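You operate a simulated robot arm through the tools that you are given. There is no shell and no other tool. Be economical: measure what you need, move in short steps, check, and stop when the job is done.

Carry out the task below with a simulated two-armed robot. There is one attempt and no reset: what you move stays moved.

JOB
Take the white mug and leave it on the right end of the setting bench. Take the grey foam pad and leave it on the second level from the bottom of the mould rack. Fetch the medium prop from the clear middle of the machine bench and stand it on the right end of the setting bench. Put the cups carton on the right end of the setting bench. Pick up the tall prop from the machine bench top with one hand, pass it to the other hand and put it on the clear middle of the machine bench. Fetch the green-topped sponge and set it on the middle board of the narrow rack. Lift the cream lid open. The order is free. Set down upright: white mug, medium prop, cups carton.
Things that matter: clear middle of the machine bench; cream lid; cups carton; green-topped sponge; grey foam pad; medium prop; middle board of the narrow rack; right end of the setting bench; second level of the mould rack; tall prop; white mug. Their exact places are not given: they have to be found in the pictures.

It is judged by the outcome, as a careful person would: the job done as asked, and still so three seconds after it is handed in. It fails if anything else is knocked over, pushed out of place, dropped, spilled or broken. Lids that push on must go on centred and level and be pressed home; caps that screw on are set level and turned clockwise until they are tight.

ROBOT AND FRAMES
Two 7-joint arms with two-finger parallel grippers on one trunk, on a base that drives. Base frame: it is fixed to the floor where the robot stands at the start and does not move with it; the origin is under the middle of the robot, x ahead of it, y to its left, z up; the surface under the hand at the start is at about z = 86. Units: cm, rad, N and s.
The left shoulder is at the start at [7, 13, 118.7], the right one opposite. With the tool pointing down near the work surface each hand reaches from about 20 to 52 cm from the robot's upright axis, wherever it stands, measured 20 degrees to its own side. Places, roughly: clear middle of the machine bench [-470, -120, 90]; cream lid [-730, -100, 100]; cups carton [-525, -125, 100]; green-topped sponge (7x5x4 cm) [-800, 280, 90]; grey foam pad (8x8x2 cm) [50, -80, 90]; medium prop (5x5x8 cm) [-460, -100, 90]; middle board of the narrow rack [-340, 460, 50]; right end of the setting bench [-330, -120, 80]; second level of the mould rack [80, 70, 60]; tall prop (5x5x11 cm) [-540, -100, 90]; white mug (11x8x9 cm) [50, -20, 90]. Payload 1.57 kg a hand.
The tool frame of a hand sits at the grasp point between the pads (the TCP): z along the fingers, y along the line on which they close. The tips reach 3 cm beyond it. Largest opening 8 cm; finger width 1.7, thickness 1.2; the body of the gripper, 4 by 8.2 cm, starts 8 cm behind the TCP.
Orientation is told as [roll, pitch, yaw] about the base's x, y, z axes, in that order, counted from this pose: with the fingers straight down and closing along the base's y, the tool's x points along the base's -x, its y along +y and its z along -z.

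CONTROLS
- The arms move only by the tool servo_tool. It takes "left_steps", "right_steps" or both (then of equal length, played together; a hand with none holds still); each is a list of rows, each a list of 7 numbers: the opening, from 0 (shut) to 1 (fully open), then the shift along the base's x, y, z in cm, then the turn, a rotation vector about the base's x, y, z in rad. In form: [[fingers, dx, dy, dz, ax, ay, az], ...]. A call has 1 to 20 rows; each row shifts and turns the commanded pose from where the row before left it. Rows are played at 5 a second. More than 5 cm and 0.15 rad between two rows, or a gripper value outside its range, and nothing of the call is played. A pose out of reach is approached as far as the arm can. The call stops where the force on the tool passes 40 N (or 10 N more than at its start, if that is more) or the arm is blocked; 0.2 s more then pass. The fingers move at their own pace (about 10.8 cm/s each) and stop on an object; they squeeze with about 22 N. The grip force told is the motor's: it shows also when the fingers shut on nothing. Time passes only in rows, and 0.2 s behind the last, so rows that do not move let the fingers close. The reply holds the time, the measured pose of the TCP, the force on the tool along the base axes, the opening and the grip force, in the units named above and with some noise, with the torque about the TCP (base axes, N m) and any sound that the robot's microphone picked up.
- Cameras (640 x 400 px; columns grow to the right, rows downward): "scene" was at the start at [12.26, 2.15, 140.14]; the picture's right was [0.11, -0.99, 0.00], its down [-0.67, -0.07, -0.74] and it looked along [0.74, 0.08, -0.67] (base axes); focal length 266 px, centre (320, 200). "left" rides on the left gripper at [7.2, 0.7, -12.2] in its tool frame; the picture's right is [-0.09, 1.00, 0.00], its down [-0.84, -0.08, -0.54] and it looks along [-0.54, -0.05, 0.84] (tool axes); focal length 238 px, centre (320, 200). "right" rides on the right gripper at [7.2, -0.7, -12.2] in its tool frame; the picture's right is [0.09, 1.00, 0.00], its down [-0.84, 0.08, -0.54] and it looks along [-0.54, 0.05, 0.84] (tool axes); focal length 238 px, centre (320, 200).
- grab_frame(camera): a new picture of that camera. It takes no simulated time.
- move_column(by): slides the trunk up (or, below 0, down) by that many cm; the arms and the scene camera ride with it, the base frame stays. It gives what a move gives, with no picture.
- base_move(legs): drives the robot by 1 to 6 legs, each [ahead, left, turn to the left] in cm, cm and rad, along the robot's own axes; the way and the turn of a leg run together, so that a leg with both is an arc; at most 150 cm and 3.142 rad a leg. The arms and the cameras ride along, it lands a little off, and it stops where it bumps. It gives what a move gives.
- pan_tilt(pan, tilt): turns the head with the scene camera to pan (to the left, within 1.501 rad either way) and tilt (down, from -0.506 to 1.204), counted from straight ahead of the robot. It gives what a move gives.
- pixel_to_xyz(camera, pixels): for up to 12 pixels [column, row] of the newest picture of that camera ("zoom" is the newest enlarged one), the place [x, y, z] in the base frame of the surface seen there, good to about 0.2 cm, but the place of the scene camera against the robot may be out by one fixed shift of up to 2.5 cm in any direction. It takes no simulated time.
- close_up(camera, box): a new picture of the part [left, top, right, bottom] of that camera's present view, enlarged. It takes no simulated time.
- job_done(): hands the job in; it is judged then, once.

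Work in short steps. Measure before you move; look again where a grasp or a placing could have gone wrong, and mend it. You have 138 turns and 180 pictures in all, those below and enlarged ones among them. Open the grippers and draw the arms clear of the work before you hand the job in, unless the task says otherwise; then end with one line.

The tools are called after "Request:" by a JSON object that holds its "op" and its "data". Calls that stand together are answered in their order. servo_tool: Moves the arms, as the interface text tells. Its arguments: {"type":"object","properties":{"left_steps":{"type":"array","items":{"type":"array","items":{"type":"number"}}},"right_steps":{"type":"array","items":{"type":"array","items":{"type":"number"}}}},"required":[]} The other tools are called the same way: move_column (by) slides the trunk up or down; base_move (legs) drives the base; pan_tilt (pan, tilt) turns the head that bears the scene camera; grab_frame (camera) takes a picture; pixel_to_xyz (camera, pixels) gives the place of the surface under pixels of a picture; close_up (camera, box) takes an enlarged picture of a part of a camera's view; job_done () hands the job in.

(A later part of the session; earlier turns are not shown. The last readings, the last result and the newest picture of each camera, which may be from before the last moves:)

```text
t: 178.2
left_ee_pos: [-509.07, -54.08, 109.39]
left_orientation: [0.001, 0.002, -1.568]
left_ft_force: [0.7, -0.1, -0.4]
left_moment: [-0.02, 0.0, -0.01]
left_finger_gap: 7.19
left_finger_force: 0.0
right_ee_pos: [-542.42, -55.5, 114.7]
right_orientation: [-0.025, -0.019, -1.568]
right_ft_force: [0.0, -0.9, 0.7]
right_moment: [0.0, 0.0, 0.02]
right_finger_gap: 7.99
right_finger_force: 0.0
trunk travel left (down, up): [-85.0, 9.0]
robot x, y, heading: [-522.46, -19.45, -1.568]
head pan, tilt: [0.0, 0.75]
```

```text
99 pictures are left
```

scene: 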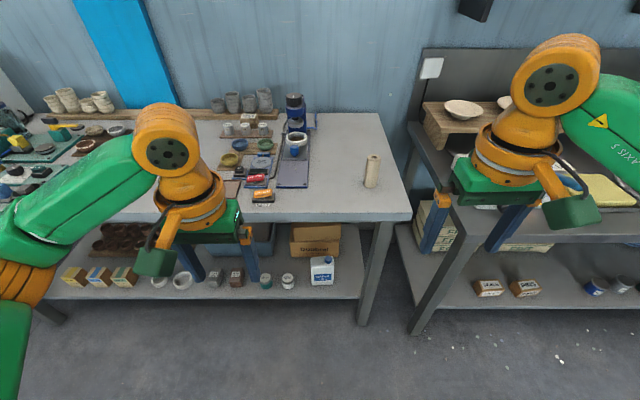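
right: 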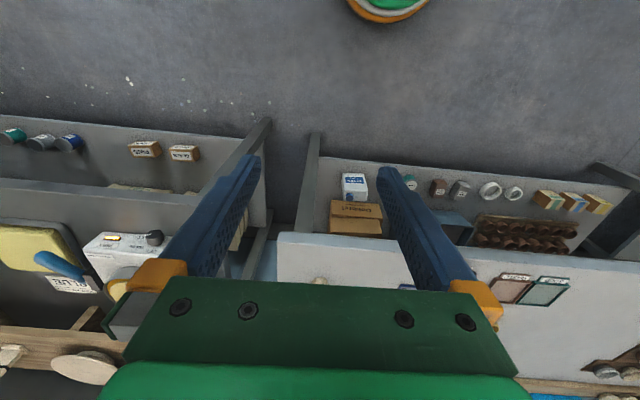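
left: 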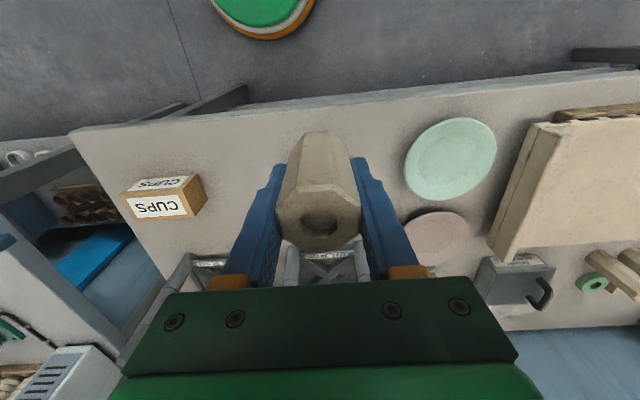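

The tall prop is at (372,170) in the scene. I drive 34 cm ahead and pitch the right hand forward (-0.7) above the bench, then look.

Request:
{"op": "base_move", "data": {"legs": [[34, 0, 0]]}}

Request:
{"op": "servo_tool", "data": {"right_steps": [[1, 0.8, -2, 0, -0.1, 0, 0], [1, 0.8, -1, 0, -0.1, 0, 0], [1, 0.8, 0, 0, -0.1, 0, 0], [1, 0.8, 0, 0, -0.1, 0, 0], [1, 0.8, 0, -1, -0.1, 0, 0], [1, 0, 0, -2, -0.1, 0, 0], [1, 0, 0, -2, -0.1, 0, 0], [1, 0, 0, 0, 0, 0, 0]]}}

Request:
{"op": "grab_frame", "data": {"camera": "right"}}

Request:
{"op": "grab_frame", "data": {"camera": "scene"}}

```text
t: 180.4
left_ee_pos: [-508.87, -87.98, 109.5]
left_orientation: [0.0, 0.001, -1.567]
left_ft_force: [1.3, 0.4, 0.3]
left_moment: [-0.04, -0.02, 0.0]
left_finger_gap: 7.2
left_finger_force: 0.0
right_ee_pos: [-542.31, -89.53, 114.79]
right_orientation: [-0.025, -0.02, -1.567]
right_ft_force: [0.0, 0.1, 0.4]
right_moment: [-0.01, -0.01, 0.01]
right_finger_gap: 7.98
right_finger_force: 0.0
trunk travel left (down, up): [-85.0, 9.0]
robot x, y, heading: [-523.01, -53.52, -1.571]
head pan, tilt: [0.0, 0.75]
```

```text
t: 182.2
left_ee_pos: [-508.99, -88.15, 109.33]
left_orientation: [-0.002, 0.001, -1.568]
left_ft_force: [-0.4, 0.1, -0.6]
left_moment: [-0.01, 0.0, 0.0]
left_finger_gap: 7.2
left_finger_force: 0.1
right_ee_pos: [-538.25, -92.73, 109.54]
right_orientation: [-0.029, -0.718, -1.566]
right_ft_force: [0.1, 0.0, 0.1]
right_moment: [-0.04, -0.01, 0.0]
right_finger_gap: 8.0
right_finger_force: 0.0
trunk travel left (down, up): [-85.0, 9.0]
robot x, y, heading: [-522.82, -53.77, -1.57]
head pan, tilt: [0.0, 0.75]
```

```text
98 pictures are left
```

right: 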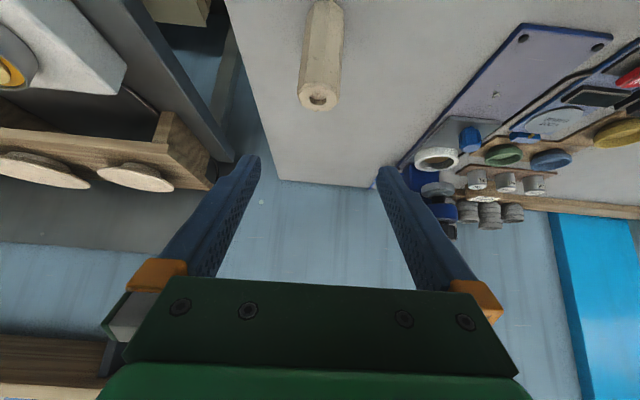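

```text
97 pictures are left
```

scene: 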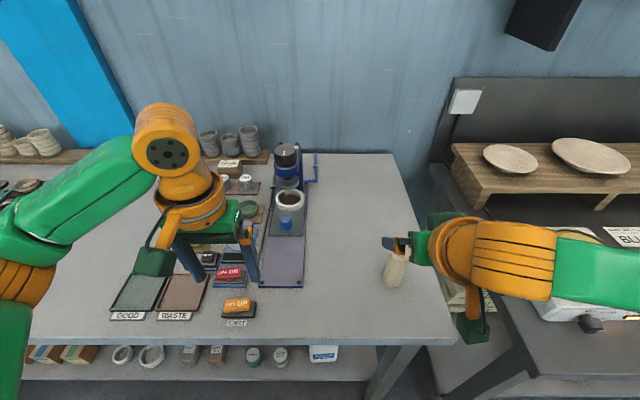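

The right forearm now reaches out over the next bench. Before lowering, I measure the clearance there and the prop's place.

Request:
{"op": "pixel_to_xyz", "data": {"camera": "scene", "pixels": [[590, 262], [510, 240], [480, 330], [580, 310], [625, 237], [500, 300], [470, 240]]}}

Request:
{"op": "pixel_to_xyz", "data": {"camera": "right", "pixels": [[318, 97], [304, 90], [338, 88], [320, 50], [308, 20], [340, 20], [40, 60], [100, 60]]}}

```text
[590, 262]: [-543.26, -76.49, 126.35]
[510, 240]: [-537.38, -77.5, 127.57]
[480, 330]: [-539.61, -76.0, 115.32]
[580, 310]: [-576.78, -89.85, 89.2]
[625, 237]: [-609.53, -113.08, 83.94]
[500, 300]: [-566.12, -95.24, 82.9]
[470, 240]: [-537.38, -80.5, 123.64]
```

```text
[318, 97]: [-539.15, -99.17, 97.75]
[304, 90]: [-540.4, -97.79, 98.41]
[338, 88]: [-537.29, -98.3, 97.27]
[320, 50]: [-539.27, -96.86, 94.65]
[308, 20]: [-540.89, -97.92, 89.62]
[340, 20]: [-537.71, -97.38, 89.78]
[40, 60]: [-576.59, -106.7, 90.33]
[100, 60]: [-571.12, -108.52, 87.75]
```

The clearance is fine: the forearm underside ends near 99 against items at ≤90. The prop's axis is at (-539.1,-98.9), top 98.7. I lower the open, pitched hand round it to TCP z≈92.6.

Request:
{"op": "servo_tool", "data": {"right_steps": [[1, -0.85, 0, -3, 0, 0, 0], [1, 0, 0, -4, 0, 0, 0], [1, 0, 0, -4, 0, 0, 0], [1, 0, -1.5, -3, 0, 0, 0], [1, 0, -2, -2, 0, 0, 0], [1, 0, -2, -1, 0, 0, 0], [1, 0, 0, 0, 0, 0, 0]]}}

Request:
{"op": "grab_frame", "data": {"camera": "right"}}

Request:
{"op": "grab_frame", "data": {"camera": "scene"}}

```text
t: 183.8
left_ee_pos: [-509.04, -88.34, 109.44]
left_orientation: [0.001, 0.003, -1.568]
left_ft_force: [-0.2, -0.3, 0.6]
left_moment: [0.0, 0.02, 0.0]
left_finger_gap: 7.22
left_finger_force: 0.1
right_ee_pos: [-539.07, -98.33, 92.75]
right_orientation: [-0.03, -0.72, -1.569]
right_ft_force: [-0.4, -0.8, -0.1]
right_moment: [0.0, 0.01, 0.0]
right_finger_gap: 7.99
right_finger_force: 0.0
trunk travel left (down, up): [-85.0, 9.0]
robot x, y, heading: [-522.89, -53.34, -1.568]
head pan, tilt: [0.0, 0.75]
```

```text
96 pictures are left
```

right: 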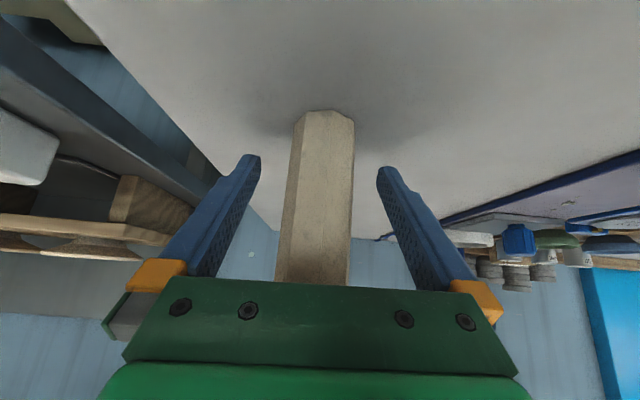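

```text
95 pictures are left
```

scene: 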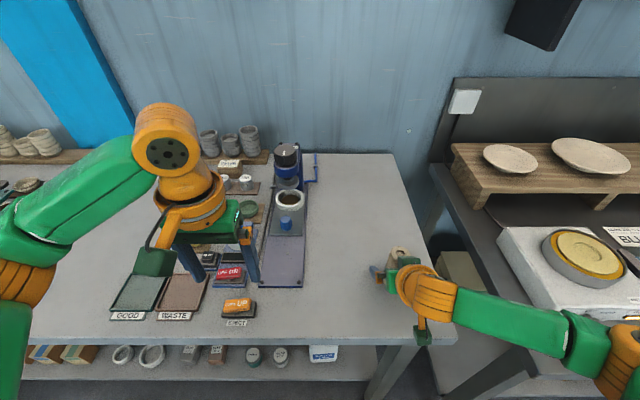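

The prop is between the fingers. I close and lift it 8 cm.

Request:
{"op": "servo_tool", "data": {"right_steps": [[0.2, 0, 0, 0, 0, 0, 0], [0.2, 0, 0, 0, 0, 0, 0], [0.2, 0, 0, 0, 0, 0, 0], [0.2, 0, 0, 2, 0, 0, 0], [0.2, 0, 0, 4, 0, 0, 0], [0.2, 0, 0, 4, 0, 0, 0], [0.2, 0, 0, 4, 0, 0, 0], [0.2, 0, 0, 0, 0, 0, 0]]}}

Request:
{"op": "grab_frame", "data": {"camera": "right"}}

Request:
{"op": "grab_frame", "data": {"camera": "scene"}}

```text
t: 185.6
left_ee_pos: [-508.98, -88.27, 109.45]
left_orientation: [0.0, 0.002, -1.566]
left_ft_force: [0.5, 0.1, -0.7]
left_moment: [0.02, 0.01, -0.01]
left_finger_gap: 7.21
left_finger_force: 0.0
right_ee_pos: [-539.11, -98.34, 106.68]
right_orientation: [-0.027, -0.716, -1.567]
right_ft_force: [0.1, -0.1, -2.8]
right_moment: [0.01, -0.01, 0.01]
right_finger_gap: 4.1
right_finger_force: 22.1
trunk travel left (down, up): [-85.0, 9.0]
robot x, y, heading: [-522.83, -53.56, -1.569]
head pan, tilt: [0.0, 0.75]
```

```text
94 pictures are left
```

right: 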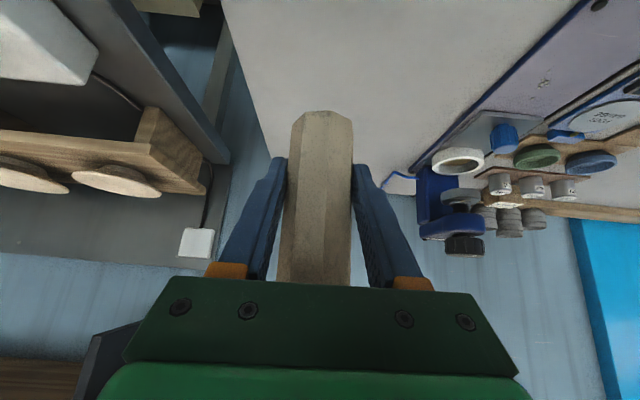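

```text
93 pictures are left
```

scene: 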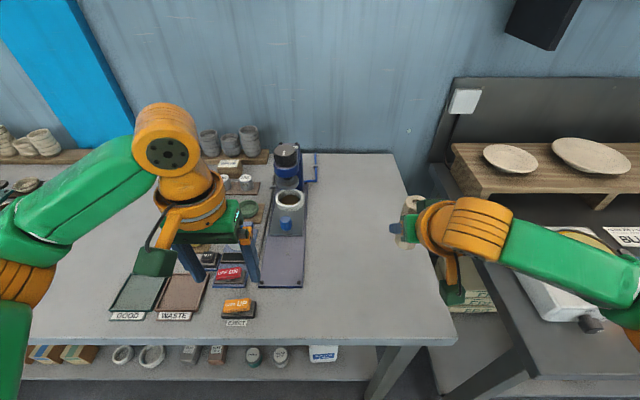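

The tall prop is held (gap 4.1). I back off, move left to the bench's clear middle, and come up again.

Request:
{"op": "base_move", "data": {"legs": [[-27, 0, 0], [0, 56, 0], [29, 0, 0]]}}

Request:
{"op": "grab_frame", "data": {"camera": "scene"}}

Request:
{"op": "grab_frame", "data": {"camera": "left"}}

```text
t: 191.9
left_ee_pos: [-454.22, -90.41, 109.39]
left_orientation: [0.0, -0.001, -1.572]
left_ft_force: [0.8, 0.5, 0.4]
left_moment: [0.01, -0.02, -0.01]
left_finger_gap: 7.19
left_finger_force: 0.1
right_ee_pos: [-484.31, -100.23, 106.75]
right_orientation: [-0.03, -0.721, -1.573]
right_ft_force: [0.4, 0.2, -2.5]
right_moment: [0.04, 0.0, 0.01]
right_finger_gap: 4.09
right_finger_force: 22.3
trunk travel left (down, up): [-85.0, 9.0]
robot x, y, heading: [-467.98, -55.94, -1.574]
head pan, tilt: [0.0, 0.75]
```

```text
92 pictures are left
```

scene: 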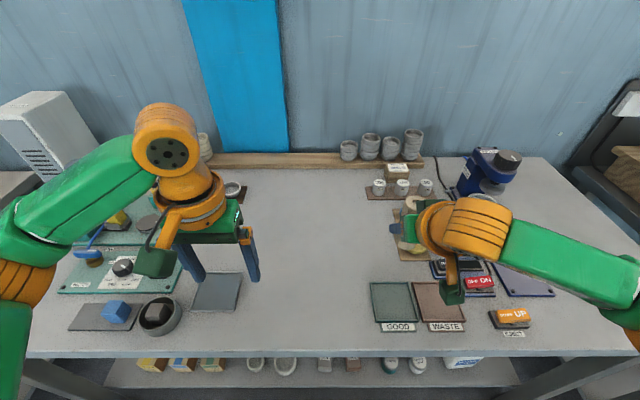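

```text
91 pictures are left
```

left: 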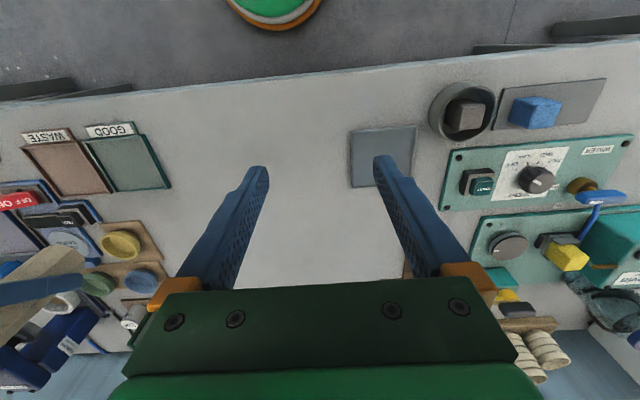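

The middle between the GOOD tray and the blue-grey tray is free. I bring the right hand with the prop over x≈-466 and draw the left hand aside.

Request:
{"op": "servo_tool", "data": {"right_steps": [[0.2, 3.6, -0.5, 0, 0, 0, 0], [0.2, 3.6, -0.5, 0, 0, 0, 0], [0.2, 3.6, -0.5, 0, 0, 0, 0], [0.2, 3.6, -0.5, 0, 0, 0, 0], [0.2, 3.8, -0.5, 0, 0, 0, 0], [0.2, 0, 0, 0, 0, 0, 0]], "left_steps": [[1, 3, 2, 3, 0, 0, 0], [1, 3, 1, 3, 0, 0, 0], [1, 2, 0, 2, 0, 0, 0], [1, 0, 0, 0, 0, 0, 0], [1, 0, 0, 0, 0, 0, 0], [1, 0, 0, 0, 0, 0, 0]]}}

Request:
{"op": "grab_frame", "data": {"camera": "scene"}}

Request:
{"op": "grab_frame", "data": {"camera": "left"}}

```text
t: 193.3
left_ee_pos: [-446.09, -87.61, 117.34]
left_orientation: [0.0, 0.0, -1.572]
left_ft_force: [0.3, -0.4, 0.3]
left_moment: [-0.03, 0.0, 0.04]
left_finger_gap: 7.99
left_finger_force: 0.1
right_ee_pos: [-466.06, -102.97, 106.82]
right_orientation: [-0.029, -0.72, -1.573]
right_ft_force: [-0.3, 0.6, -3.2]
right_moment: [0.03, 0.0, 0.0]
right_finger_gap: 4.08
right_finger_force: 21.9
trunk travel left (down, up): [-85.0, 9.0]
robot x, y, heading: [-467.98, -55.93, -1.572]
head pan, tilt: [0.0, 0.75]
```

```text
90 pictures are left
```

scene: 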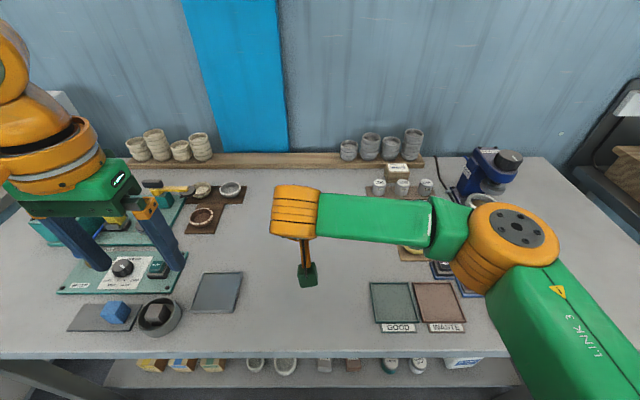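

```text
89 pictures are left
```

left: 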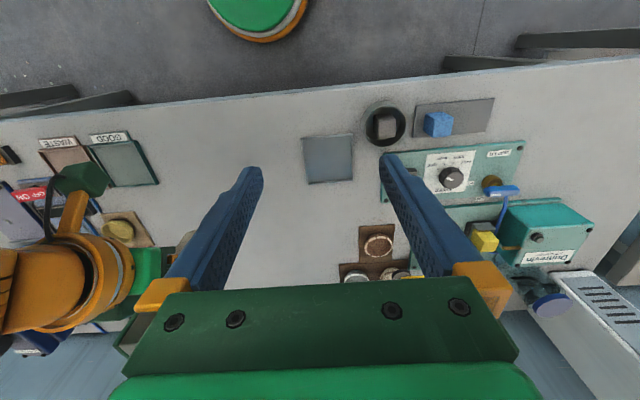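

Nothing is in the way below. I lower the prop to stand on the bench at (-466,-103), still held by the right hand, so that the pass happens with it supported.

Request:
{"op": "servo_tool", "data": {"right_steps": [[0.2, 0, 0, -4, 0, 0, 0], [0.2, 0, 0, -4, 0, 0, 0], [0.2, 0, 0, -3, 0, 0, 0], [0.2, 0, 0, -2, 0, 0, 0], [0.2, 0, 0, -0.6, 0, 0, 0], [0.2, 0, 0, 0, 0, 0, 0]]}}

Request:
{"op": "grab_frame", "data": {"camera": "scene"}}

Request:
{"op": "grab_frame", "data": {"camera": "left"}}

```text
t: 194.7
left_ee_pos: [-446.04, -87.71, 117.27]
left_orientation: [0.0, 0.001, -1.572]
left_ft_force: [-0.2, -0.1, -0.6]
left_moment: [0.01, -0.03, -0.01]
left_finger_gap: 8.01
left_finger_force: 0.1
right_ee_pos: [-466.05, -102.88, 93.13]
right_orientation: [-0.029, -0.719, -1.572]
right_ft_force: [-0.2, -0.9, -2.6]
right_moment: [0.0, -0.02, 0.02]
right_finger_gap: 4.07
right_finger_force: 22.3
trunk travel left (down, up): [-85.0, 9.0]
robot x, y, heading: [-467.9, -55.78, -1.575]
head pan, tilt: [0.0, 0.75]
```

```text
88 pictures are left
```

scene: 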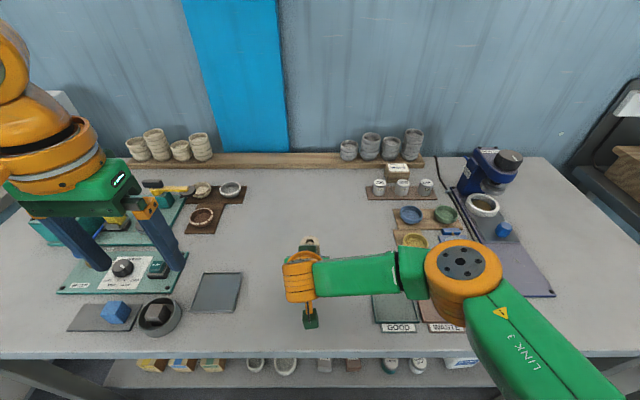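

```text
87 pictures are left
```

left: 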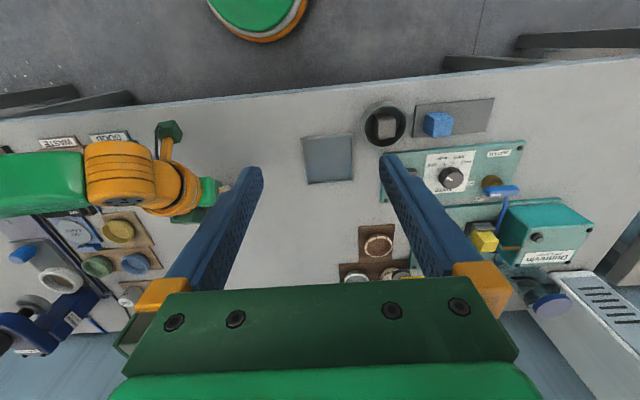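

The prop hangs about 0.3 cm above the bench in the right hand. I bring the left hand round above its top: forward first, then across, pitched slightly (+0.2).

Request:
{"op": "servo_tool", "data": {"left_steps": [[1, 0, -4.5, 0, 0, 0, 0], [1, 0, -4.5, 0, 0, 0, 0], [1, 0, -4.5, 0, 0, 0, 0], [1, 0, -4, 0, 0, 0, 0], [1, -4, 0, 0, 0.1, 0, 0], [1, -4, 0, 0, 0.1, 0, 0], [1, -4, 0, 0, 0, 0, 0], [1, -4, 0, 0, 0, 0, 0], [1, -4, 0, 0, 0, 0, 0], [1, 0, 0, 0, 0, 0, 0]]}}

Request:
{"op": "grab_frame", "data": {"camera": "scene"}}

Request:
{"op": "grab_frame", "data": {"camera": "left"}}

```text
t: 196.9
left_ee_pos: [-464.03, -95.66, 115.41]
left_orientation: [-0.002, 0.2, -1.572]
left_ft_force: [-0.5, 0.0, 0.1]
left_moment: [-0.02, 0.04, -0.02]
left_finger_gap: 7.99
left_finger_force: 0.1
left hand out of reach, approached as far as the arm can: row 4, 5, 6, 8, 9
right_ee_pos: [-466.11, -103.02, 93.09]
right_orientation: [-0.03, -0.718, -1.571]
right_ft_force: [0.0, -0.1, -2.7]
right_moment: [0.01, -0.02, 0.02]
right_finger_gap: 4.06
right_finger_force: 21.4
trunk travel left (down, up): [-85.0, 9.0]
robot x, y, heading: [-468.06, -56.18, -1.575]
head pan, tilt: [0.0, 0.75]
```

```text
86 pictures are left
```

scene: 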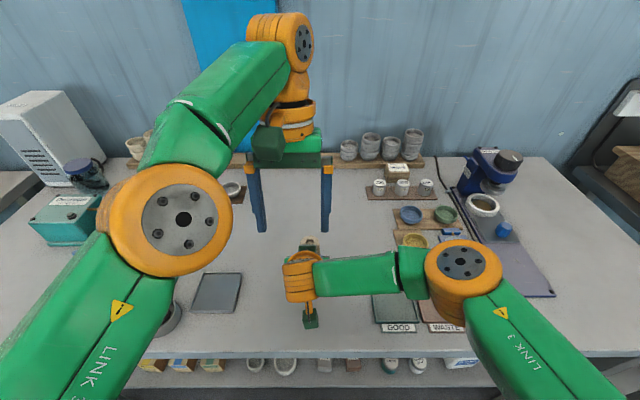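

```text
85 pictures are left
```

left: 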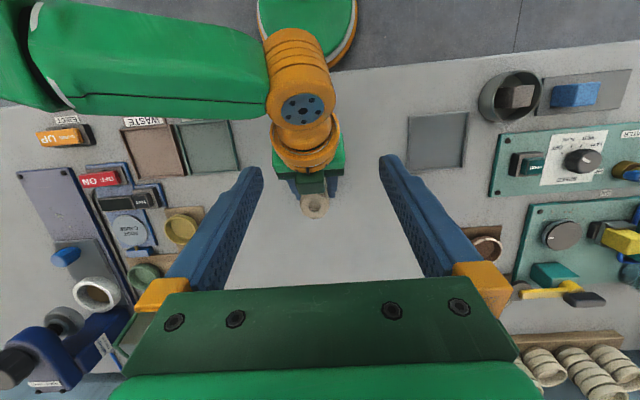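

The left arm can't reach that far forward. I bring the prop 8.5 cm nearer with the right hand (raised 1 cm), so that it comes under the left hand.

Request:
{"op": "servo_tool", "data": {"right_steps": [[0.2, 0, 0, 1, 0, 0, 0], [0.2, 0, 3, 0, 0, 0, 0], [0.2, 0, 3, 0, 0, 0, 0], [0.2, 0, 2.5, 0, 0, 0, 0], [0.2, 0, 0, 0, 0, 0, 0]]}}

Request:
{"op": "grab_frame", "data": {"camera": "left"}}

Request:
{"op": "grab_frame", "data": {"camera": "scene"}}

```text
t: 198.1
left_ee_pos: [-464.16, -95.64, 115.45]
left_orientation: [-0.002, 0.198, -1.572]
left_ft_force: [0.4, 0.4, 0.3]
left_moment: [0.01, 0.0, 0.01]
left_finger_gap: 8.01
left_finger_force: 0.0
right_ee_pos: [-466.03, -94.46, 93.97]
right_orientation: [-0.029, -0.717, -1.573]
right_ft_force: [0.4, -0.3, -2.1]
right_moment: [0.04, 0.0, -0.02]
right_finger_gap: 4.06
right_finger_force: 22.4
trunk travel left (down, up): [-85.0, 9.0]
robot x, y, heading: [-467.91, -55.74, -1.576]
head pan, tilt: [0.0, 0.75]
```

```text
84 pictures are left
```

left: 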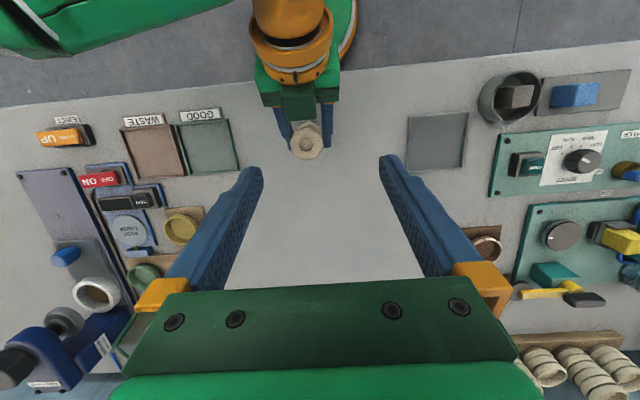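

```text
83 pictures are left
```

scene: 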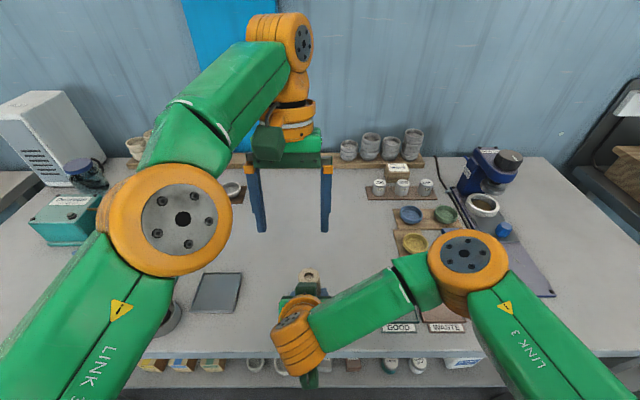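

The prop's top is visible at (307,142) in the left picture. I measure it to line up the left hand.

Request:
{"op": "pixel_to_xyz", "data": {"camera": "left", "pixels": [[296, 141], [319, 141], [307, 155], [307, 128], [302, 142], [291, 110], [326, 112], [285, 75]]}}

```text
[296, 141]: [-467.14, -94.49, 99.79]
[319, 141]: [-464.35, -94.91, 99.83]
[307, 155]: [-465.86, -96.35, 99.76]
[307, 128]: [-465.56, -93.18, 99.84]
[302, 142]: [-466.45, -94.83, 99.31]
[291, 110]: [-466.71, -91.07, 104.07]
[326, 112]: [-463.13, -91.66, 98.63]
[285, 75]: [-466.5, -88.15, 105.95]
```

The prop's top centre is (-465.8,-94.8,99.8). I move the left hand to x=-465.8, y≈-95.9 and lower to z=103.5, then check.

Request:
{"op": "servo_tool", "data": {"left_steps": [[1, -1.65, -0.3, -2, 0, 0, 0], [1, 0, 0, -4, 0, 0, 0], [1, 0, 0, -3, 0, 0, 0], [1, 0, 0, -3, 0, 0, 0], [1, 0, 0, 0, 0, 0, 0]]}}

Request:
{"op": "grab_frame", "data": {"camera": "left"}}

Request:
{"op": "grab_frame", "data": {"camera": "right"}}

```text
t: 199.3
left_ee_pos: [-465.65, -95.63, 103.37]
left_orientation: [-0.001, 0.201, -1.57]
left_ft_force: [-0.1, -1.2, 0.8]
left_moment: [0.01, -0.01, -0.02]
left_finger_gap: 7.98
left_finger_force: 0.0
left hand out of reach, approached as far as the arm can: row 1
right_ee_pos: [-466.05, -94.41, 94.02]
right_orientation: [-0.033, -0.718, -1.572]
right_ft_force: [0.3, 0.9, -2.6]
right_moment: [-0.01, -0.03, 0.03]
right_finger_gap: 4.07
right_finger_force: 21.7
trunk travel left (down, up): [-85.0, 9.0]
robot x, y, heading: [-467.81, -55.5, -1.57]
head pan, tilt: [0.0, 0.75]
```

```text
82 pictures are left
```

left: 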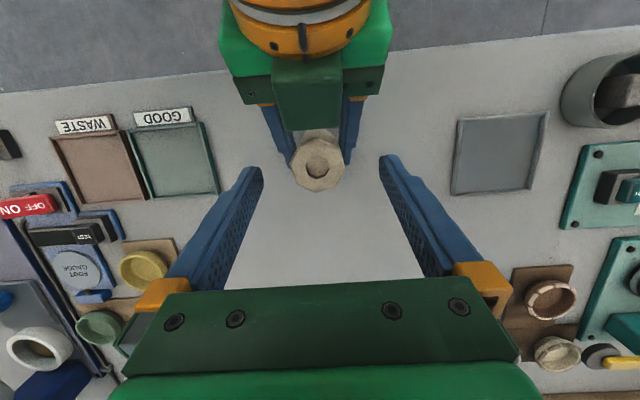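

```text
81 pictures are left
```

right: 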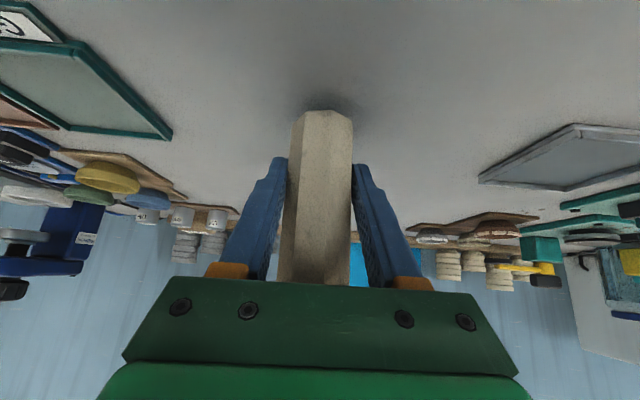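

The hands are lined up. I lower the left hand 3.6 cm over the prop's top and close it.

Request:
{"op": "servo_tool", "data": {"left_steps": [[1, -0.1, -0.2, -1.8, 0, 0, 0], [1, 0, 0, -1.8, 0, 0, 0], [1, 0, 0, 0, 0, 0, 0], [0.2, 0, 0, 0, 0, 0, 0], [0.2, 0, 0, 0, 0, 0, 0], [0.2, 0, 0, 0, 0, 0, 0]]}}

Request:
{"op": "grab_frame", "data": {"camera": "left"}}

```text
t: 200.7
left_ee_pos: [-465.85, -95.68, 99.83]
left_orientation: [-0.004, 0.204, -1.573]
left_ft_force: [-13.6, -1.7, -4.0]
left_moment: [-0.13, 0.7, 0.15]
left_finger_gap: 4.09
left_finger_force: 22.3
right_ee_pos: [-466.13, -94.42, 94.07]
right_orientation: [-0.026, -0.719, -1.57]
right_ft_force: [13.0, 1.7, 3.3]
right_moment: [-0.01, 0.0, 0.06]
right_finger_gap: 4.07
right_finger_force: 22.1
trunk travel left (down, up): [-85.0, 9.0]
robot x, y, heading: [-467.75, -55.66, -1.577]
head pan, tilt: [0.0, 0.75]
```

```text
80 pictures are left
```

left: 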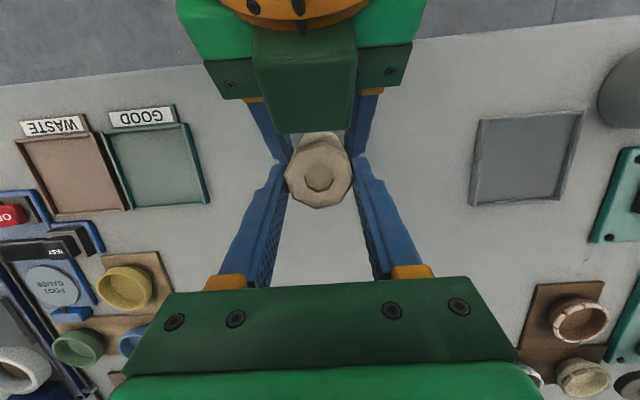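

Both hands hold the prop (a 13 N internal push). I relieve it slightly, open the right hand, and draw it straight back.

Request:
{"op": "servo_tool", "data": {"left_steps": [[0.2, -0.1, 0, 0, 0, 0, 0], [0.2, 0, 0, 0, 0, 0, 0], [0.2, 0, 0, 0, 0, 0, 0], [0.2, 0, 0, 0, 0, 0, 0], [0.2, 0, 0, 0, 0, 0, 0], [0.2, 0, 0, 0, 0, 0, 0], [0.2, 0, 0, 0, 0, 0, 0]], "right_steps": [[0.2, 0, 0, 0, 0, 0, 0], [0.9, 0, 0, 0, 0, 0, 0], [1, 0, 0, 0, 0, 0, 0], [1, 0, 0, 0, 0, 0, 0], [1, 0, 2, 0, 0, 0, 0], [1, 0, 2.5, 0, 0, 0, 0], [1, 0, 2.5, 0, 0, 0, 0]]}}

Request:
{"op": "grab_frame", "data": {"camera": "left"}}

Request:
{"op": "grab_frame", "data": {"camera": "scene"}}

```text
t: 202.3
left_ee_pos: [-465.98, -95.64, 99.79]
left_orientation: [0.0, 0.2, -1.572]
left_ft_force: [-0.5, -0.4, 0.1]
left_moment: [-0.08, -0.04, 0.03]
left_finger_gap: 3.85
left_finger_force: 21.7
right_ee_pos: [-466.17, -87.51, 94.15]
right_orientation: [-0.032, -0.72, -1.57]
right_ft_force: [0.6, -0.1, -0.9]
right_moment: [0.02, -0.03, -0.03]
right_finger_gap: 7.98
right_finger_force: 0.0
trunk travel left (down, up): [-85.0, 9.0]
robot x, y, heading: [-467.87, -55.92, -1.577]
head pan, tilt: [0.0, 0.75]
```

```text
79 pictures are left
```

left: 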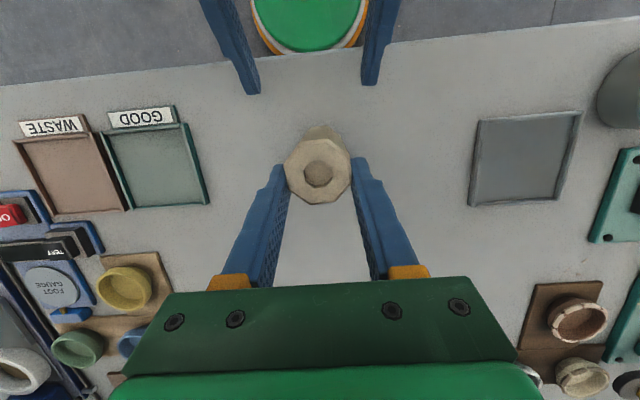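

```text
78 pictures are left
```

scene: 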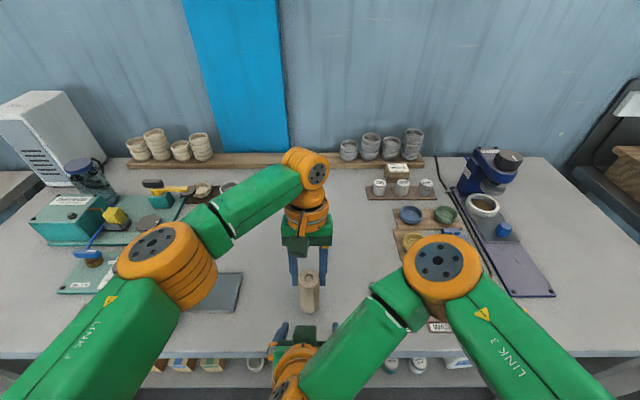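

The left hand alone holds the prop now. I draw the right hand up and away to the right, unpitching it, and lift the prop 3 cm, watching its top.

Request:
{"op": "servo_tool", "data": {"right_steps": [[1, -3, 0, 3, 0, 0, 0], [1, -3, 0, 3, 0, 0, 0], [1, -3, 0, 3, 0.1, 0, 0], [1, -3, 0, 3, 0.1, 0, 0], [1, -3, 0, 3, 0.1, 0, 0], [1, 0, 0, 0, 0.1, 0, 0], [1, 0, 0, 0, 0.1, 0, 0], [1, 0, 0, 0, 0.1, 0, 0], [1, 0, 0, 0, 0.1, 0, 0]], "left_steps": [[0.2, 0, 0, 1, 0, 0, 0], [0.2, 0, 0, 1, 0, 0, 0], [0.2, 0, 0, 1, 0, 0, 0], [0.2, 0, 0, 0, 0, 0, 0], [0.2, 0, 0, 0, 0, 0, 0], [0.2, 0, 0, 0, 0, 0, 0], [0.2, 0, 0, 0, 0, 0, 0], [0.2, 0, 0, 0, 0, 0, 0], [0.2, 0, 0, 0, 0, 0, 0]]}}

Request:
{"op": "grab_frame", "data": {"camera": "left"}}

Request:
{"op": "close_up", "data": {"camera": "scene", "box": [220, 140, 420, 340]}}

```text
t: 204.3
left_ee_pos: [-465.81, -95.74, 102.79]
left_orientation: [0.001, 0.203, -1.573]
left_ft_force: [0.3, 1.2, -3.0]
left_moment: [0.0, -0.03, -0.01]
left_finger_gap: 3.86
left_finger_force: 21.8
right_ee_pos: [-480.75, -88.02, 109.1]
right_orientation: [-0.029, -0.015, -1.571]
right_ft_force: [-0.2, -0.3, -0.2]
right_moment: [0.02, -0.01, 0.01]
right_finger_gap: 8.01
right_finger_force: 0.1
right hand out of reach, approached as far as the arm can: row 4
trunk travel left (down, up): [-85.0, 9.0]
robot x, y, heading: [-467.58, -55.82, -1.576]
head pan, tilt: [0.0, 0.75]
```

```text
77 pictures are left
```

left: 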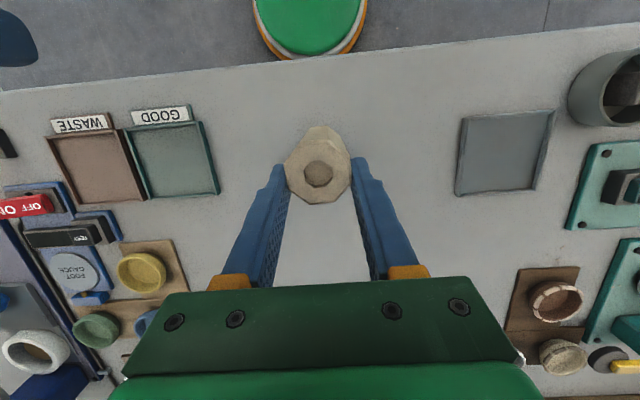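

```text
2.00 times, centred on (320, 240) of scene
```

zoom: 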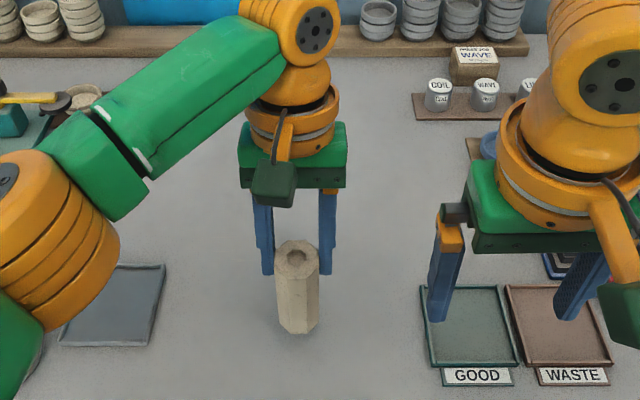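

It carries the prop (-3 N) upright. I drive 6 cm closer so it stands further in, then lower it.

Request:
{"op": "base_move", "data": {"legs": [[6, 0, 0]]}}

Request:
{"op": "servo_tool", "data": {"left_steps": [[0.2, 0, 0, -1.5, 0, 0, 0], [0.2, 0, 0, -1.5, 0, 0, 0], [0.2, 0, 0, -0.6, 0, 0, 0], [0.2, 0, 0, 0, 0, 0, 0]]}}

Request:
{"op": "close_up", "data": {"camera": "scene", "box": [220, 140, 420, 340]}}

```text
t: 205.3
left_ee_pos: [-465.93, -100.99, 103.08]
left_orientation: [0.0, 0.194, -1.573]
left_ft_force: [0.3, 0.4, -2.2]
left_moment: [-0.07, 0.02, -0.01]
left_finger_gap: 3.84
left_finger_force: 21.8
right_ee_pos: [-480.9, -93.05, 109.4]
right_orientation: [-0.03, -0.026, -1.571]
right_ft_force: [-0.5, 1.0, 0.6]
right_moment: [-0.08, -0.01, 0.0]
right_finger_gap: 8.03
right_finger_force: 0.1
trunk travel left (down, up): [-85.0, 9.0]
robot x, y, heading: [-468.04, -61.84, -1.577]
head pan, tilt: [0.0, 0.75]
```

```text
t: 206.3
left_ee_pos: [-466.08, -101.8, 99.13]
left_orientation: [-0.002, 0.202, -1.572]
left_ft_force: [0.5, 0.3, -3.2]
left_moment: [-0.01, 0.02, -0.04]
left_finger_gap: 3.83
left_finger_force: 22.0
right_ee_pos: [-480.81, -93.84, 109.08]
right_orientation: [-0.03, -0.017, -1.572]
right_ft_force: [0.0, -0.6, -0.1]
right_moment: [0.03, 0.02, 0.03]
right_finger_gap: 8.0
right_finger_force: 0.0
trunk travel left (down, up): [-85.0, 9.0]
robot x, y, heading: [-467.55, -61.86, -1.577]
head pan, tilt: [0.0, 0.75]
```

```text
2.00 times, centred on (320, 240) of scene
```

zoom: 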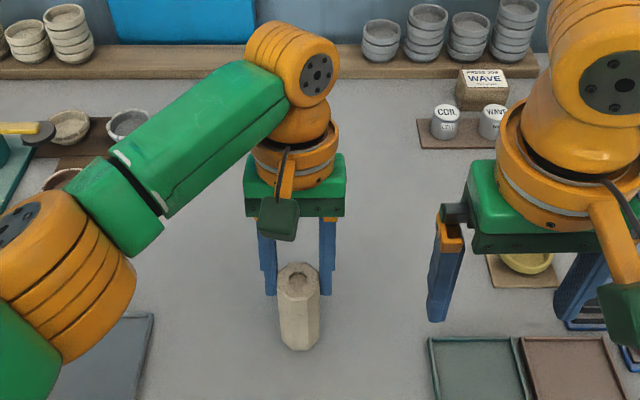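

About 0.5 cm remains. I step down until it touches.

Request:
{"op": "servo_tool", "data": {"left_steps": [[0.2, 0, 0, -0.2, 0, 0, 0], [0.2, 0, 0, -0.2, 0, 0, 0], [0.2, 0, 0, -0.1, 0, 0, 0], [0.2, 0, 0, 0, 0, 0, 0]]}}

```text
t: 207.3
left_ee_pos: [-466.03, -101.7, 98.81]
left_orientation: [0.0, 0.202, -1.572]
left_ft_force: [0.1, 0.1, -2.6]
left_moment: [-0.02, -0.01, 0.03]
left_finger_gap: 3.83
left_finger_force: 21.7
right_ee_pos: [-480.75, -93.92, 109.14]
right_orientation: [-0.029, -0.019, -1.571]
right_ft_force: [0.4, 0.0, 0.1]
right_moment: [0.0, 0.01, 0.04]
right_finger_gap: 7.99
right_finger_force: 0.0
trunk travel left (down, up): [-85.0, 9.0]
robot x, y, heading: [-467.97, -61.88, -1.572]
head pan, tilt: [0.0, 0.75]
```

Request:
{"op": "servo_tool", "data": {"left_steps": [[0.2, 0, 0, -0.15, 0, 0, 0], [0.2, 0, 0, -0.15, 0, 0, 0], [0.2, 0, 0, 0, 0, 0, 0]]}}

```text
t: 208.1
left_ee_pos: [-466.03, -101.76, 98.49]
left_orientation: [-0.002, 0.2, -1.573]
left_ft_force: [1.0, -4.3, 11.2]
left_moment: [-0.28, 0.04, 0.08]
left_finger_gap: 3.86
left_finger_force: 22.3
right_ee_pos: [-480.89, -93.87, 109.21]
right_orientation: [-0.03, -0.019, -1.57]
right_ft_force: [0.1, -0.2, -0.1]
right_moment: [-0.01, -0.01, 0.03]
right_finger_gap: 8.01
right_finger_force: 0.1
trunk travel left (down, up): [-85.0, 9.0]
robot x, y, heading: [-468.31, -61.83, -1.576]
head pan, tilt: [0.0, 0.75]
```

It touches (11 N). I ease up, open, rise straight and check it.

Request:
{"op": "servo_tool", "data": {"left_steps": [[0.2, 0, 0, 0.1, 0, 0, 0], [0.6, 0, 0, 0, 0, 0, 0], [1, 0, 0, 0, 0, 0, 0], [1, 0, 0, 0, 0, 0, 0], [1, 0, 0, 3, 0, 0, 0], [1, 0, 0, 4, 0, 0, 0], [1, 0, 0, 4, 0, 0, 0], [1, 0, 2, 3, -0.1, 0, 0], [1, 0, 2, 3, -0.1, 0, 0], [1, 0, 0, 0, 0, 0, 0]]}}

Request:
{"op": "grab_frame", "data": {"camera": "scene"}}

Request:
{"op": "grab_frame", "data": {"camera": "left"}}

```text
t: 210.3
left_ee_pos: [-465.86, -97.59, 115.58]
left_orientation: [0.0, 0.0, -1.574]
left_ft_force: [1.2, -0.4, -0.2]
left_moment: [-0.01, 0.01, 0.0]
left_finger_gap: 7.99
left_finger_force: 0.1
right_ee_pos: [-480.85, -93.79, 109.23]
right_orientation: [-0.029, -0.018, -1.569]
right_ft_force: [-0.1, -0.1, 0.8]
right_moment: [0.04, -0.02, 0.0]
right_finger_gap: 7.98
right_finger_force: 0.1
trunk travel left (down, up): [-85.0, 9.0]
robot x, y, heading: [-467.75, -61.84, -1.57]
head pan, tilt: [0.0, 0.75]
```

```text
74 pictures are left
```

scene: 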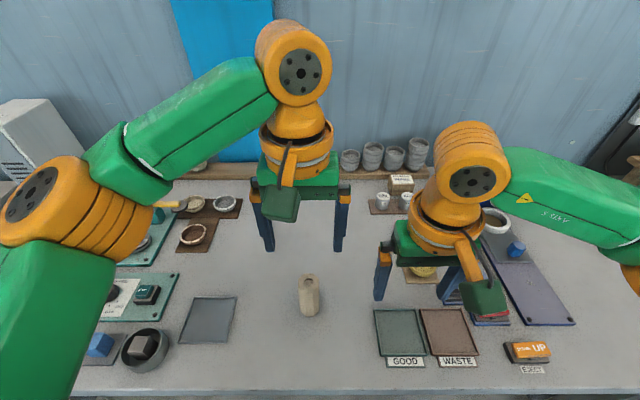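

```text
73 pictures are left
```

left: 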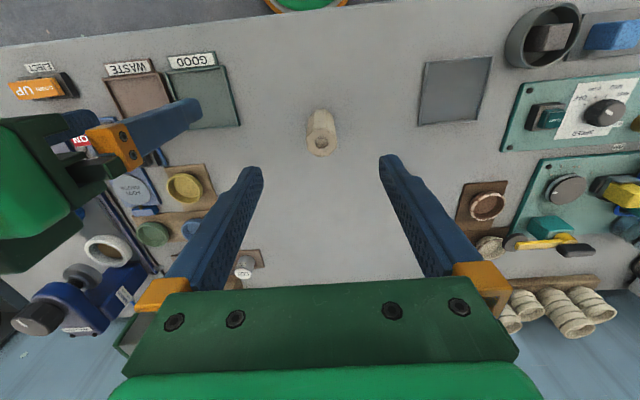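

The tall prop stands in the clear middle. Next is the cream lid: I back off and drive right to x≈-715.

Request:
{"op": "base_move", "data": {"legs": [[-40, 0, 0], [0, -130, 0], [0, -115, 0]]}}

Request:
{"op": "pan_tilt", "data": {"pan": 0, "tilt": 0.5}}

Request:
{"op": "grab_frame", "data": {"camera": "scene"}}

```text
t: 224.4
left_ee_pos: [-711.29, -57.94, 115.55]
left_orientation: [-0.001, 0.001, -1.57]
left_ft_force: [-0.6, 0.0, 0.2]
left_moment: [0.02, 0.02, 0.0]
left_finger_gap: 8.01
left_finger_force: 0.0
right_ee_pos: [-726.36, -54.21, 109.23]
right_orientation: [-0.032, -0.02, -1.57]
right_ft_force: [-0.2, -0.3, -0.4]
right_moment: [0.02, 0.01, 0.02]
right_finger_gap: 8.02
right_finger_force: 0.1
trunk travel left (down, up): [-85.0, 9.0]
robot x, y, heading: [-713.9, -22.16, -1.575]
head pan, tilt: [0.0, 0.75]
```

```text
t: 225.2
left_ee_pos: [-711.25, -57.93, 115.54]
left_orientation: [0.0, 0.001, -1.57]
left_ft_force: [0.2, -0.3, -0.3]
left_moment: [-0.01, 0.0, 0.01]
left_finger_gap: 7.99
left_finger_force: 0.1
right_ee_pos: [-726.31, -54.3, 109.32]
right_orientation: [-0.029, -0.019, -1.568]
right_ft_force: [0.7, 0.5, -0.9]
right_moment: [0.0, 0.03, 0.01]
right_finger_gap: 7.99
right_finger_force: 0.1
trunk travel left (down, up): [-85.0, 9.0]
robot x, y, heading: [-713.09, -22.31, -1.574]
head pan, tilt: [0.0, 0.499]
```

```text
72 pictures are left
```

scene: 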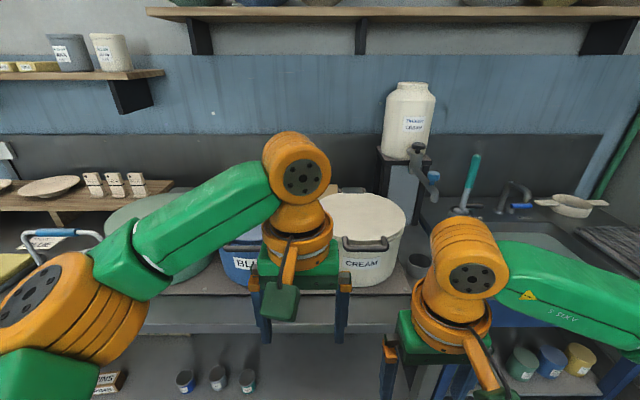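

The cream tub is at (355,235), with a dark handle at its front. I move the left hand aside to see the lid well.

Request:
{"op": "servo_tool", "data": {"left_steps": [[1, 5, 0, 0, 0, 0, 0], [1, 5, 0, 0, 0, 0, 0], [1, 5, 0, 0, 0, 0, 0], [1, 3, 0, 0, 0, 0, 0]]}}

Request:
{"op": "close_up", "data": {"camera": "scene", "box": [200, 140, 480, 320]}}

Request:
{"op": "pixel_to_xyz", "data": {"camera": "zoom", "pixels": [[365, 140], [320, 150], [430, 150], [375, 190], [375, 215], [375, 235], [340, 240], [415, 240], [375, 285], [360, 120], [460, 160], [500, 280]]}}

```text
t: 226.2
left_ee_pos: [-693.16, -57.74, 115.62]
left_orientation: [-0.001, 0.002, -1.571]
left_ft_force: [0.6, -0.2, 0.9]
left_moment: [0.0, 0.0, 0.03]
left_finger_gap: 7.99
left_finger_force: 0.0
right_ee_pos: [-726.23, -54.16, 109.22]
right_orientation: [-0.03, -0.019, -1.567]
right_ft_force: [-0.2, 0.5, -1.5]
right_moment: [0.0, -0.01, -0.04]
right_finger_gap: 7.99
right_finger_force: 0.1
trunk travel left (down, up): [-85.0, 9.0]
robot x, y, heading: [-713.59, -22.07, -1.575]
head pan, tilt: [0.0, 0.499]
```

```text
2.22 times, centred on (340, 230) of scene
```

zoom: 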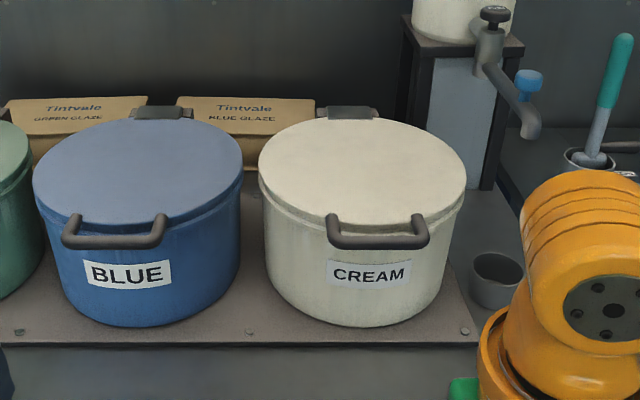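

```text
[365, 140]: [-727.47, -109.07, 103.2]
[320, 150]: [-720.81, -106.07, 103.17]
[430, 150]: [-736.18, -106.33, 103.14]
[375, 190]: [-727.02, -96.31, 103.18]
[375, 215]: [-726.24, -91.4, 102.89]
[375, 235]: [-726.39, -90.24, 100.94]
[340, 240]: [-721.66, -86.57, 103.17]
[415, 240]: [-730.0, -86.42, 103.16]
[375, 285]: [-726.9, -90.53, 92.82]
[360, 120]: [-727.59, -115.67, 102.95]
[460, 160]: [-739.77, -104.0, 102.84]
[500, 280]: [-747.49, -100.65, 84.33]
```

It is a hinged lid: hinge at the back (y≈-117), a U-shaped handle at the front with its bar at y≈-86.4, z≈103, x -721..-731. I plan to hook the closed, forward-pointing right fingers under the bar and swing the lid up. I pitch the right hand in free space first.

Request:
{"op": "servo_tool", "data": {"right_steps": [[0, 0, -4, 0, 0, 0, 0], [0, 0, -4, 0, 0, 0, 0], [0, 0, -4, 0, -0.1, 0, 0], [0, 0, -2, 0, -0.12, 0, 0], [0, 0, 0, 0, -0.14, 0, 0], [0, 0, 0, 0, -0.14, 0, 0], [0, 0, 0, 0, -0.14, 0, 0], [0, 0, 0, 0, -0.14, 0, 0], [0, 0, 0, 0, -0.14, 0, 0], [0, 0, 0, 0, -0.14, 0, 0], [0, 0, 0, 0, -0.14, 0, 0], [0, 0, 0, 0, 0, 0, 0]]}}

Request:
{"op": "grab_frame", "data": {"camera": "right"}}

Request:
{"op": "grab_frame", "data": {"camera": "scene"}}

```text
t: 228.8
left_ee_pos: [-693.28, -57.91, 115.64]
left_orientation: [0.0, 0.001, -1.569]
left_ft_force: [-0.7, 0.6, 0.8]
left_moment: [0.02, 0.02, -0.02]
left_finger_gap: 8.03
left_finger_force: 0.1
right_ee_pos: [-724.71, -67.81, 108.96]
right_orientation: [0.011, -1.173, -1.578]
right_ft_force: [0.7, -0.1, -0.2]
right_moment: [-0.01, 0.03, -0.04]
right_finger_gap: 0.0
right_finger_force: 20.9
right hand out of reach, approached as far as the arm can: row 11
trunk travel left (down, up): [-85.0, 9.0]
robot x, y, heading: [-713.29, -22.09, -1.574]
head pan, tilt: [0.0, 0.499]
```

```text
70 pictures are left
```

right: 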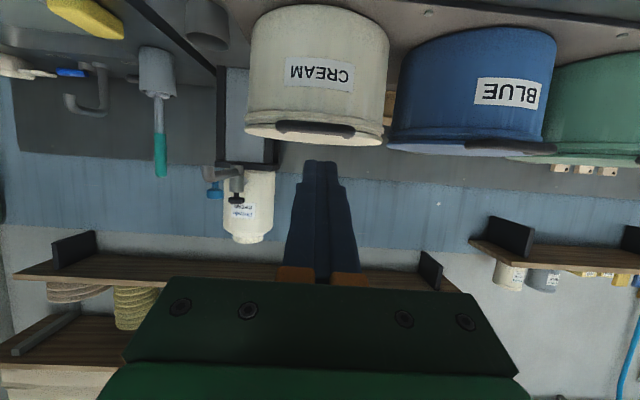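

```text
69 pictures are left
```

scene: 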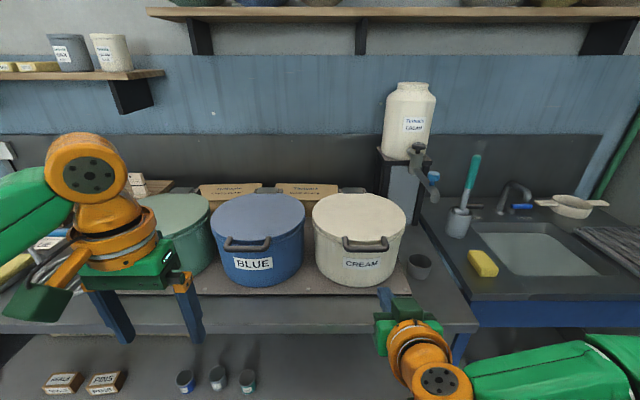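

The pitch got to -1.17. I measure the handle in the right hand's picture at (285..350,127), as well as the tub front.

Request:
{"op": "pixel_to_xyz", "data": {"camera": "right", "pixels": [[280, 127], [300, 129], [315, 131], [335, 132], [350, 130], [315, 124], [315, 115], [315, 145], [260, 135], [375, 140], [315, 72], [400, 30]]}}

Request:
{"op": "close_up", "data": {"camera": "right", "box": [230, 80, 400, 180]}}

```text
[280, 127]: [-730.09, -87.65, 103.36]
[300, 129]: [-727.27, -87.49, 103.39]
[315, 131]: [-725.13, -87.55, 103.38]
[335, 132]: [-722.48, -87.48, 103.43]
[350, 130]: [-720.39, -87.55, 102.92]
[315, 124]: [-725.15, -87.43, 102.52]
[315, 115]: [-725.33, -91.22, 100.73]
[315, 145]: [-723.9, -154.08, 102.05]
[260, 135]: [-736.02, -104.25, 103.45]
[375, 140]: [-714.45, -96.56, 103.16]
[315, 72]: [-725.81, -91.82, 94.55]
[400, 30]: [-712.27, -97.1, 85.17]
```

```text
3.76 times, centred on (315, 130) of right
```

zoom: 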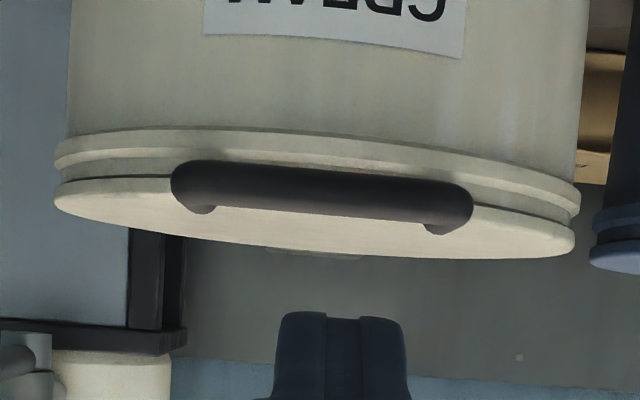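

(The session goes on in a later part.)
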